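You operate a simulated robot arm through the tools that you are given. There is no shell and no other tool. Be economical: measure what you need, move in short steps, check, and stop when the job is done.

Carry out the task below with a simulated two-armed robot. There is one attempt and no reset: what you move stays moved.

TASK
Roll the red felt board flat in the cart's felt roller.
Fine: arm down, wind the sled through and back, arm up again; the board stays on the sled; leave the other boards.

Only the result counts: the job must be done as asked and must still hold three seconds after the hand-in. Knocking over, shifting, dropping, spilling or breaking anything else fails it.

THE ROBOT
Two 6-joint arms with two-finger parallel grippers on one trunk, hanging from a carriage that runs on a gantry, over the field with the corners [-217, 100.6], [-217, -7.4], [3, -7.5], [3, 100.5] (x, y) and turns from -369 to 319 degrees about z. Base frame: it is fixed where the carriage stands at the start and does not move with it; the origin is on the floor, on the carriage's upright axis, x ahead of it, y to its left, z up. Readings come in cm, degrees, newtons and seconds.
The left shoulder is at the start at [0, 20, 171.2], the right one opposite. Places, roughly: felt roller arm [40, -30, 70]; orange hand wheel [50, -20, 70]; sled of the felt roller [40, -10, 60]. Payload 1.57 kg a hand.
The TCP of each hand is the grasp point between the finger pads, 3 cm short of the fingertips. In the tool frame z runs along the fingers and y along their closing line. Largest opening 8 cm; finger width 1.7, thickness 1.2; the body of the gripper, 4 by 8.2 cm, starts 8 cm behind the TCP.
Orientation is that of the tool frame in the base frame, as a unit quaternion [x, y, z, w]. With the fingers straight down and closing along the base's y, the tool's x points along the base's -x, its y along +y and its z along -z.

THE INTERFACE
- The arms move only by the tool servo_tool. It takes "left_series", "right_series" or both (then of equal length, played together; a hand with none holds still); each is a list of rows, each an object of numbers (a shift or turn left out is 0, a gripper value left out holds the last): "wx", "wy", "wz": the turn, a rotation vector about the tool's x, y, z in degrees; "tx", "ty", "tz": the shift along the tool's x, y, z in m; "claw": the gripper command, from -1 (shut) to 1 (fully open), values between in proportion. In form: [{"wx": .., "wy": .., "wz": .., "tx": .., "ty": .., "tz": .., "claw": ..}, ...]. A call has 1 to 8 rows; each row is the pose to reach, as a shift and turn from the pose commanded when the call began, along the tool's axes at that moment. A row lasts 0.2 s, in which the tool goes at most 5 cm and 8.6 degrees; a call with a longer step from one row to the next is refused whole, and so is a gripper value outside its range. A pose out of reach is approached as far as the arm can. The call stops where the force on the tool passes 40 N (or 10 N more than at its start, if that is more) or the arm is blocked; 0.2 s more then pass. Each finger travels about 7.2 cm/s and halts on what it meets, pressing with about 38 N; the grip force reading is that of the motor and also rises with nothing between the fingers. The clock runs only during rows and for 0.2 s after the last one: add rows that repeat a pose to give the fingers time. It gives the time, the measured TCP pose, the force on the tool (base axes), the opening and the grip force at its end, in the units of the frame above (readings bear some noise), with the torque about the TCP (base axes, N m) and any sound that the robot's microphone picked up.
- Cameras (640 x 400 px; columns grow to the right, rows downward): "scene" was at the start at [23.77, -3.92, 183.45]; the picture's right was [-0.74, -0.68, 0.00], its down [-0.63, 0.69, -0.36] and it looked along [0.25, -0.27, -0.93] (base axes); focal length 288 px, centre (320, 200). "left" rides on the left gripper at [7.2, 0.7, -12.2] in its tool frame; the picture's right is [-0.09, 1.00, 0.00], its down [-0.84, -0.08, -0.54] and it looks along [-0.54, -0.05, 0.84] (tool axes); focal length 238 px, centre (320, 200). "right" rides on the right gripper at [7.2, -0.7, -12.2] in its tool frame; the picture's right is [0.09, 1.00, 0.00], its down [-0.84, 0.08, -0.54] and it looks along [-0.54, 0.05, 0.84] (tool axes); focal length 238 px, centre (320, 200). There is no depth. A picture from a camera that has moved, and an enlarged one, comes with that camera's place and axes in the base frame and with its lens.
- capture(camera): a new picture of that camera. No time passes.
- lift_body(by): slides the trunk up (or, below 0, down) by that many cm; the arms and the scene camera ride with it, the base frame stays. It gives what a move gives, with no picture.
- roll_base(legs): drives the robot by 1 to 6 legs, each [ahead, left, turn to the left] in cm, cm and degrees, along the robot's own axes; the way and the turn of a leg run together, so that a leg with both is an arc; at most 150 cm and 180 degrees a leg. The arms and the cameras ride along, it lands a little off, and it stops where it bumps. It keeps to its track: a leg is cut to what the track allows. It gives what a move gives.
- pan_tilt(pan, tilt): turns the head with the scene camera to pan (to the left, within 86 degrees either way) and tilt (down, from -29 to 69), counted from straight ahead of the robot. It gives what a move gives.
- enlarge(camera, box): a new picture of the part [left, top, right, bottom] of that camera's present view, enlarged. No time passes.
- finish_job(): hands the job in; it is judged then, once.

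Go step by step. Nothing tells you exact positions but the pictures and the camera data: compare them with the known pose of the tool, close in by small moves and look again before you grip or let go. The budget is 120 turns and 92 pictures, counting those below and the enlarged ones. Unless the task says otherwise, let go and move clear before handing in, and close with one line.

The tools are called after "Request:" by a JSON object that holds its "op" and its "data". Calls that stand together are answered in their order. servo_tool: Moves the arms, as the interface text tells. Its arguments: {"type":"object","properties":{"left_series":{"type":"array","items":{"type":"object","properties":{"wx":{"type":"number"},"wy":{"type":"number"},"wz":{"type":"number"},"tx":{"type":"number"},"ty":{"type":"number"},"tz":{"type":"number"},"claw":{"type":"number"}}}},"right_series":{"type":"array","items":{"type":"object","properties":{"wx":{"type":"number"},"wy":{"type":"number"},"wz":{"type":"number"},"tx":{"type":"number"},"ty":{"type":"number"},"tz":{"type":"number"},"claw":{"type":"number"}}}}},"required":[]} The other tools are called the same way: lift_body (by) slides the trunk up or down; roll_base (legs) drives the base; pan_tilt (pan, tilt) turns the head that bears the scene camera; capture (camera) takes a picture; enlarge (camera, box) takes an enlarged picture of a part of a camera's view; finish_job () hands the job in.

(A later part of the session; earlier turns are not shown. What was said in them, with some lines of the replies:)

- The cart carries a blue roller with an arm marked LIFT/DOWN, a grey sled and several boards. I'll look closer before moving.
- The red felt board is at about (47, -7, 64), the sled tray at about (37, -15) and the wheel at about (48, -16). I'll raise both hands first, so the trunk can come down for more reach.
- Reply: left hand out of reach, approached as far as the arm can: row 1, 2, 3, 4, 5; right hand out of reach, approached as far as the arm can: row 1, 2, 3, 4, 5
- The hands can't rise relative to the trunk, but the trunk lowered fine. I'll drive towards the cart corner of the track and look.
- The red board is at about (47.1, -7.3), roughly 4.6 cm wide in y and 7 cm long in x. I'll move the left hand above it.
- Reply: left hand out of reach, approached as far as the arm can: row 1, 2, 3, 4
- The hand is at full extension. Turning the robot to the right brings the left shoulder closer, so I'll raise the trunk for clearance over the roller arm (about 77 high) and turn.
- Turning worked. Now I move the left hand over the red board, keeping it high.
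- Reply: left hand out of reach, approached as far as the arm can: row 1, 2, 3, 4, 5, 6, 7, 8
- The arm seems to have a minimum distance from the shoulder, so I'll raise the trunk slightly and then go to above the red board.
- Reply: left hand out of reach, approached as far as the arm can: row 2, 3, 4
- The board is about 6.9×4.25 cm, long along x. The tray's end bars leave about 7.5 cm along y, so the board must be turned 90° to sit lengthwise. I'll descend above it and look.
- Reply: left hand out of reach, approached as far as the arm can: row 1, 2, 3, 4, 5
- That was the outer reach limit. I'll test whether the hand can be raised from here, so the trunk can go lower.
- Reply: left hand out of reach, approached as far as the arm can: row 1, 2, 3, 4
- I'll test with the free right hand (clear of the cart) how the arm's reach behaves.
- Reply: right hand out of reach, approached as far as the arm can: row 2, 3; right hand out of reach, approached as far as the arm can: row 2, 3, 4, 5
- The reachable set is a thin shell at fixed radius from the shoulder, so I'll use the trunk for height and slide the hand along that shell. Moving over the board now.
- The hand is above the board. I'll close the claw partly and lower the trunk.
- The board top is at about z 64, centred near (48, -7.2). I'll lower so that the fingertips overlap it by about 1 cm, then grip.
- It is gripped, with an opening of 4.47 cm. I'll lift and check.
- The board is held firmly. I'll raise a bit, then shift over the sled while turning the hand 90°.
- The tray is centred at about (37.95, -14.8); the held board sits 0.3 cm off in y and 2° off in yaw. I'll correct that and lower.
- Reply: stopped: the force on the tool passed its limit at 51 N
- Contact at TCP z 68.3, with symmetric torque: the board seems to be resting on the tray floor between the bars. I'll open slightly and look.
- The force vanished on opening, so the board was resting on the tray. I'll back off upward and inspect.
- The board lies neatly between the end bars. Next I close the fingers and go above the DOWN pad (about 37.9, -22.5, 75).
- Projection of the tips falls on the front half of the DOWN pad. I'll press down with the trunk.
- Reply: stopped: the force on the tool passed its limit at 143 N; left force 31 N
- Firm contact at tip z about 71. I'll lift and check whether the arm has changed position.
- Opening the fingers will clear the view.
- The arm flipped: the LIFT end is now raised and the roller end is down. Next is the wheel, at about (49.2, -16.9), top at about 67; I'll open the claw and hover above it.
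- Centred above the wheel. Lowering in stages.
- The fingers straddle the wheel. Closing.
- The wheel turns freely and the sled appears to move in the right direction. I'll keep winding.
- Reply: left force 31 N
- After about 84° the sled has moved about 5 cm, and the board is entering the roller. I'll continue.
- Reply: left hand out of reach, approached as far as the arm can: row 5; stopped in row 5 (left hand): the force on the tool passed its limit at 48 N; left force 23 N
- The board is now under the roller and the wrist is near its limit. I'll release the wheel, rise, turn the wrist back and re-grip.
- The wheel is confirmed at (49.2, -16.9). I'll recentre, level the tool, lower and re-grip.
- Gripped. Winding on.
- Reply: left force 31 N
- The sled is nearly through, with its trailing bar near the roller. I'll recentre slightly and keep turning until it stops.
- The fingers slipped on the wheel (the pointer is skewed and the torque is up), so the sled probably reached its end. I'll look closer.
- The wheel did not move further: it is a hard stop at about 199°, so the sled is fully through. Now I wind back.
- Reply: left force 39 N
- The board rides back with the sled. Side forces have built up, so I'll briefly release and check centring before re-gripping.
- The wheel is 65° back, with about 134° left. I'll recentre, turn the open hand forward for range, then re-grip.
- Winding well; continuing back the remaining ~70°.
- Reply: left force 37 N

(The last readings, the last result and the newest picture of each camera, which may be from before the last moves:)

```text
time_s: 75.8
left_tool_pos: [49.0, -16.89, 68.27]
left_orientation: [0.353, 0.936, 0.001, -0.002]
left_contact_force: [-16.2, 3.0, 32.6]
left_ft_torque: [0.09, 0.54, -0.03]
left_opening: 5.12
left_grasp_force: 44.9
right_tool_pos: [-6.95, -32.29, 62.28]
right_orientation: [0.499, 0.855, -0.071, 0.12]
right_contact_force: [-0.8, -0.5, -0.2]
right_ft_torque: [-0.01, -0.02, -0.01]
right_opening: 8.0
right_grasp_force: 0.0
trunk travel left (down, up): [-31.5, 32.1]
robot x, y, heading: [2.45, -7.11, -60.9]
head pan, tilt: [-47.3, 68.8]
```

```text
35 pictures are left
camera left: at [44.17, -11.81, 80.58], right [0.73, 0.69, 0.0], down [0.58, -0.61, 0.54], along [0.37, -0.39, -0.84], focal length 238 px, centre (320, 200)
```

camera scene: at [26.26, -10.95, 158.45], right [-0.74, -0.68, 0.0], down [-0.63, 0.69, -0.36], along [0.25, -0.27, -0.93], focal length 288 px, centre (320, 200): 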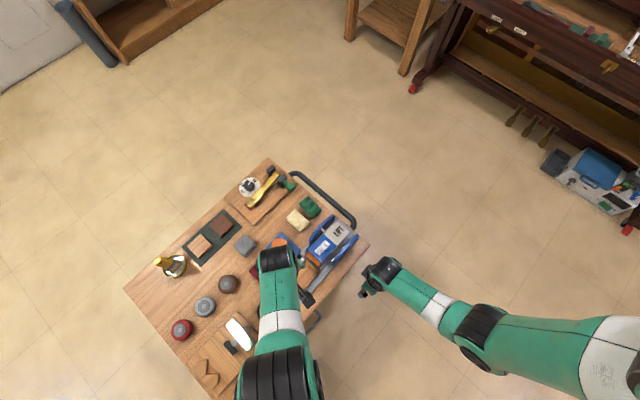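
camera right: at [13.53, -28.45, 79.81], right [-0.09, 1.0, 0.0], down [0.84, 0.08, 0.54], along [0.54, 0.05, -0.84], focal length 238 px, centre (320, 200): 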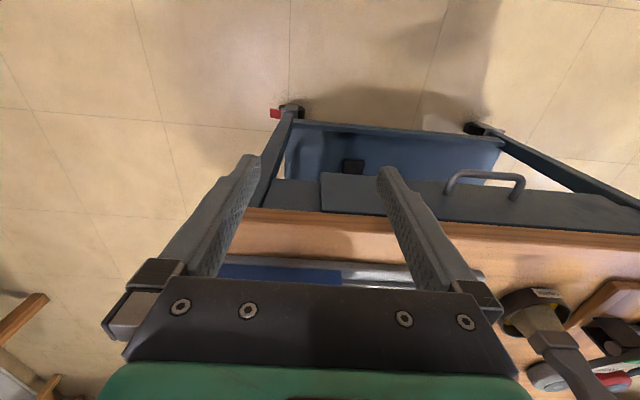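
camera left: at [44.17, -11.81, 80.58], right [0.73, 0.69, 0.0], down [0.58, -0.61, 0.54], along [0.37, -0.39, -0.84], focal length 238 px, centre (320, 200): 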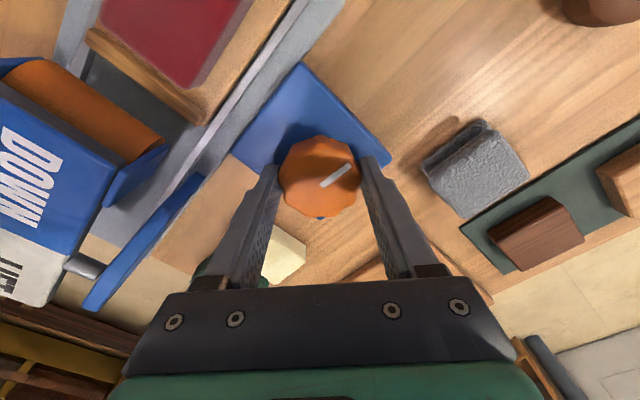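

The pointer is within about 7° of the start. A final bit more until the stop.

Request:
{"op": "servo_tool", "data": {"left_series": [{"tz": -0.0015, "tx": 0.001}, {"tz": -0.0015, "tx": 0.001, "wz": -6}, {"tz": -0.0015, "tx": 0.001, "wz": -12}, {"tz": -0.0015, "tx": 0.001, "wz": -18}, {"tz": -0.0015, "tx": 0.001, "wz": -18}]}}

Request:
{"op": "capture", "data": {"camera": "left"}}

```text
time_s: 77.0
left_tool_pos: [49.19, -17.04, 68.35]
left_orientation: [0.204, 0.979, 0.002, 0.0]
left_contact_force: [1.2, -5.6, -22.0]
left_ft_torque: [-0.1, -0.37, -0.87]
left_opening: 5.12
left_grasp_force: 44.8
left hand out of reach, approached as far as the arm can: row 1, 2, 3, 4, 5
right_tool_pos: [-6.82, -32.53, 62.3]
right_orientation: [0.501, 0.854, -0.071, 0.119]
right_contact_force: [-0.1, 0.3, 0.2]
right_ft_torque: [-0.02, 0.01, 0.01]
right_opening: 8.03
right_grasp_force: 0.0
trunk travel left (down, up): [-31.5, 32.1]
robot x, y, heading: [2.83, -7.02, -60.3]
head pan, tilt: [-47.3, 68.8]
```

```text
34 pictures are left
camera left: at [42.94, -13.69, 80.54], right [0.48, 0.88, 0.0], down [0.74, -0.4, 0.54], along [0.48, -0.26, -0.84], focal length 238 px, centre (320, 200)
```

left: 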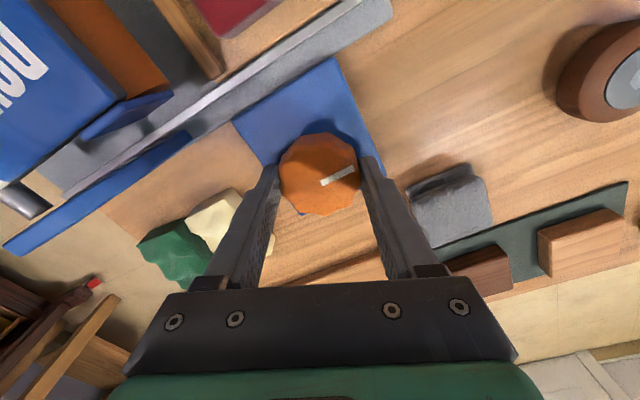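

At the start stop again. I'll release and rise, then move the closed hand above the LIFT pad.

Request:
{"op": "servo_tool", "data": {"left_series": [{"claw": 0.7}, {"claw": 0.7}, {"claw": 0.7}]}}

Request:
{"op": "lift_body", "data": {"by": 16}}

Request:
{"op": "capture", "data": {"camera": "left"}}

Request:
{"op": "enlarge", "data": {"camera": "scene", "box": [160, 300, 320, 400]}}

```text
time_s: 77.8
left_tool_pos: [49.33, -16.84, 68.53]
left_orientation: [0.203, 0.979, 0.002, 0.001]
left_contact_force: [-0.2, -0.2, 0.2]
left_ft_torque: [0.01, -0.01, -0.03]
left_opening: 6.83
left_grasp_force: 0.0
right_tool_pos: [-6.76, -32.36, 62.34]
right_orientation: [0.501, 0.854, -0.071, 0.119]
right_contact_force: [1.0, 0.6, 1.0]
right_ft_torque: [0.0, -0.01, 0.02]
right_opening: 7.97
right_grasp_force: 0.0
trunk travel left (down, up): [-31.5, 32.1]
robot x, y, heading: [2.73, -6.99, -60.7]
head pan, tilt: [-47.3, 68.8]
```

```text
time_s: 79.7
left_tool_pos: [49.38, -16.96, 84.55]
left_orientation: [0.204, 0.979, 0.001, -0.001]
left_contact_force: [0.8, 0.2, 0.6]
left_ft_torque: [0.05, -0.02, -0.01]
left_opening: 6.79
left_grasp_force: 0.1
right_tool_pos: [-6.67, -32.3, 78.41]
right_orientation: [0.5, 0.855, -0.07, 0.12]
right_contact_force: [-0.3, 0.2, -0.6]
right_ft_torque: [0.02, 0.01, 0.0]
right_opening: 8.03
right_grasp_force: 0.1
trunk travel left (down, up): [-47.5, 16.1]
robot x, y, heading: [2.78, -6.96, -60.7]
head pan, tilt: [-47.3, 68.8]
```

```text
33 pictures are left
camera left: at [43.03, -13.57, 96.65], right [0.48, 0.88, 0.0], down [0.74, -0.41, 0.54], along [0.47, -0.26, -0.84], focal length 238 px, centre (320, 200)
```

left: 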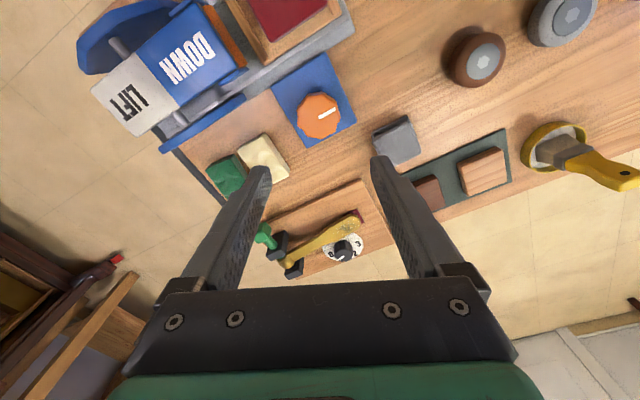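

```text
4.00 times, centred on (240, 350) of scene
camera zoom: at [10.54, -29.51, 169.28], right [-0.95, 0.31, 0.0], down [0.29, 0.89, -0.36], along [-0.11, -0.34, -0.93], focal length 1154 px, centre (640, -400)
```

zoom: 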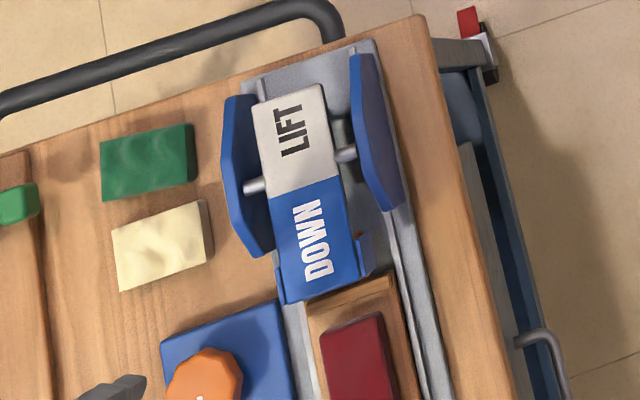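

The red board lies on the sled at the start position and looks flat. The LIFT pad is at about (38, -32, 72); moving above it with fingers closed.

Request:
{"op": "servo_tool", "data": {"left_series": [{"tx": 0.0085, "ty": -0.0375, "tz": -0.0087, "claw": -1}, {"tx": 0.017, "ty": -0.075, "tz": -0.0174, "claw": -1}, {"tx": 0.0256, "ty": -0.1125, "tz": -0.026, "claw": -1}, {"tx": 0.034, "ty": -0.15, "tz": -0.035, "claw": -1}, {"tx": 0.0427, "ty": -0.1876, "tz": -0.0435, "claw": -1}, {"tx": 0.0427, "ty": -0.1876, "tz": -0.0435, "claw": -1}]}}

Request:
{"op": "capture", "data": {"camera": "left"}}

```text
time_s: 81.1
left_tool_pos: [37.8, -32.7, 88.7]
left_orientation: [0.204, 0.979, 0.002, 0.0]
left_contact_force: [0.5, 0.1, 0.1]
left_ft_torque: [0.01, -0.02, -0.01]
left_opening: 0.0
left_grasp_force: 21.7
left hand out of reach, approached as far as the arm can: row 1, 2, 3, 4
right_tool_pos: [-6.76, -32.45, 78.38]
right_orientation: [0.5, 0.855, -0.07, 0.12]
right_contact_force: [-0.1, 0.4, -1.0]
right_ft_torque: [0.03, -0.01, 0.03]
right_opening: 8.01
right_grasp_force: 0.0
trunk travel left (down, up): [-47.5, 16.1]
robot x, y, heading: [2.06, -7.24, -60.7]
head pan, tilt: [-47.3, 68.8]
```

```text
31 pictures are left
camera left: at [31.54, -29.34, 100.93], right [0.48, 0.88, 0.0], down [0.74, -0.41, 0.54], along [0.47, -0.26, -0.84], focal length 238 px, centre (320, 200)
```

left: 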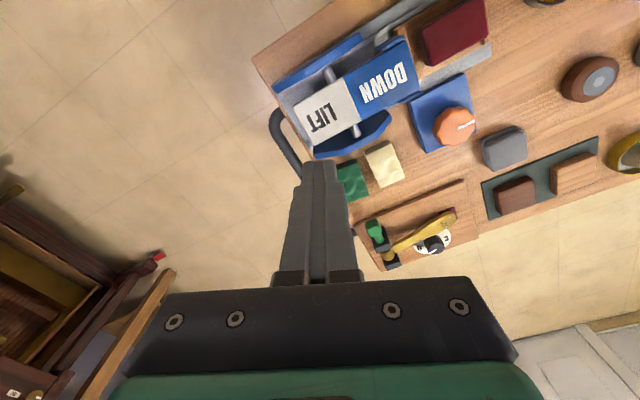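

Directly above the LIFT text. Lowering to just above, then pressing.

Request:
{"op": "lift_body", "data": {"by": -11}}

Request:
{"op": "lift_body", "data": {"by": -7}}

Request:
{"op": "capture", "data": {"camera": "left"}}

```text
time_s: 82.5
left_tool_pos: [37.87, -32.66, 77.62]
left_orientation: [0.204, 0.979, 0.002, 0.001]
left_contact_force: [0.2, -0.2, -0.3]
left_ft_torque: [0.0, -0.01, -0.02]
left_opening: 0.01
left_grasp_force: 21.7
right_tool_pos: [-6.79, -32.55, 67.42]
right_orientation: [0.501, 0.854, -0.07, 0.12]
right_contact_force: [0.4, 0.7, 0.3]
right_ft_torque: [-0.02, 0.06, 0.01]
right_opening: 8.0
right_grasp_force: 0.0
trunk travel left (down, up): [-36.5, 27.1]
robot x, y, heading: [2.53, -7.33, -60.6]
head pan, tilt: [-47.3, 68.8]
```

```text
time_s: 83.2
left_tool_pos: [37.86, -32.71, 73.59]
left_orientation: [0.204, 0.979, 0.005, -0.005]
left_contact_force: [-6.0, 6.1, 24.3]
left_ft_torque: [0.45, 0.22, 0.06]
left_opening: 0.01
left_grasp_force: 20.8
right_tool_pos: [-6.63, -32.38, 62.91]
right_orientation: [0.499, 0.855, -0.071, 0.12]
right_contact_force: [0.2, 0.2, -0.4]
right_ft_torque: [0.02, -0.03, 0.05]
right_opening: 7.98
right_grasp_force: 0.0
trunk travel left (down, up): [-32.0, 31.6]
robot x, y, heading: [2.45, -7.02, -60.8]
head pan, tilt: [-47.3, 68.8]
stopped: the force on the tool passed its limit at 142 N (the readings are from after the stop); the commanded pose is now the measured one
```

```text
30 pictures are left
camera left: at [31.66, -29.54, 85.9], right [0.48, 0.88, 0.01], down [0.74, -0.41, 0.53], along [0.47, -0.25, -0.85], focal length 238 px, centre (320, 200)
```

left: 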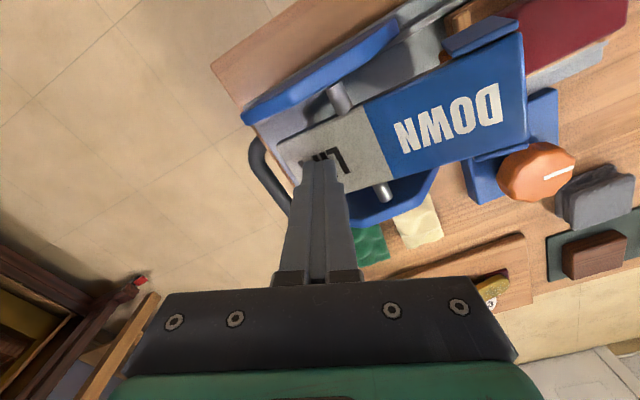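

The LIFT end is now down and the DOWN end up. I'll back off and verify.

Request:
{"op": "lift_body", "data": {"by": 16}}

Request:
{"op": "enlarge", "data": {"camera": "left", "box": [240, 0, 560, 200]}}

Request:
{"op": "enlarge", "data": {"camera": "scene", "box": [160, 300, 320, 400]}}

```text
time_s: 85.0
left_tool_pos: [37.94, -32.86, 89.38]
left_orientation: [0.204, 0.979, 0.004, -0.003]
left_contact_force: [0.0, -0.1, -0.8]
left_ft_torque: [0.02, -0.01, -0.04]
left_opening: 0.0
left_grasp_force: 20.9
right_tool_pos: [-6.68, -32.48, 78.83]
right_orientation: [0.501, 0.854, -0.071, 0.12]
right_contact_force: [0.3, 0.4, 0.2]
right_ft_torque: [-0.01, 0.01, 0.03]
right_opening: 8.02
right_grasp_force: 0.0
trunk travel left (down, up): [-48.0, 15.6]
robot x, y, heading: [2.8, -7.03, -61.0]
head pan, tilt: [-47.3, 68.8]
```

```text
2.00 times, centred on (400, 100) of left
camera zoom: at [31.64, -29.55, 101.84], right [0.48, 0.88, 0.01], down [0.74, -0.41, 0.53], along [0.47, -0.25, -0.85], focal length 477 px, centre (160, 400)
```

zoom: 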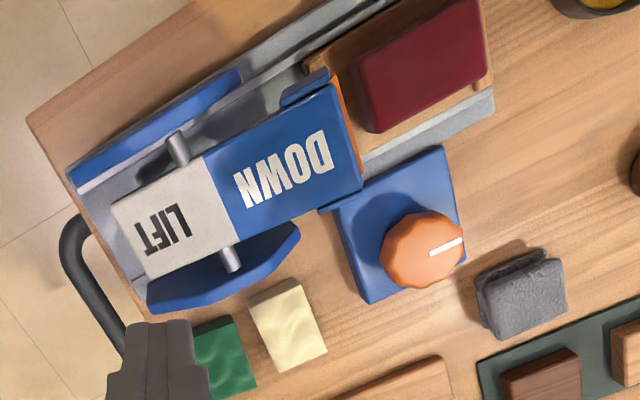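

```text
4.00 times, centred on (240, 350) of scene
camera zoom: at [10.53, -29.5, 169.79], right [-0.95, 0.31, 0.0], down [0.29, 0.89, -0.36], along [-0.11, -0.34, -0.93], focal length 1154 px, centre (640, -400)
```

zoom: 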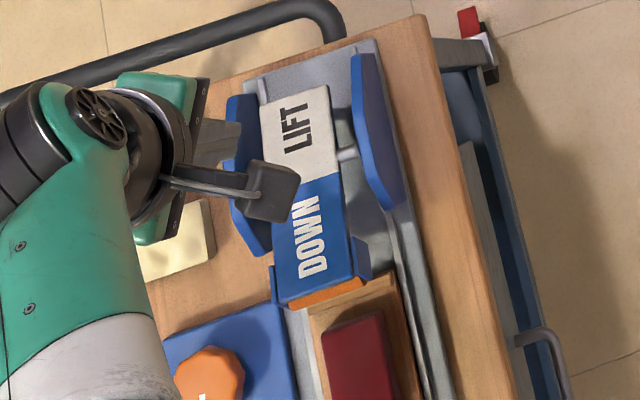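

The red board is smooth and flat on the sled, the sled is back at its start, the arm is up, the other boards are untouched and the hand is clear. I'm handing in.

Request:
{"op": "finish_job", "data": {}}

```text
The job is handed in.
```

The red felt board has been rolled through and back in the felt roller. In the last pictures it looks flat on the sled, with the roller arm up again and the other boards where they were.
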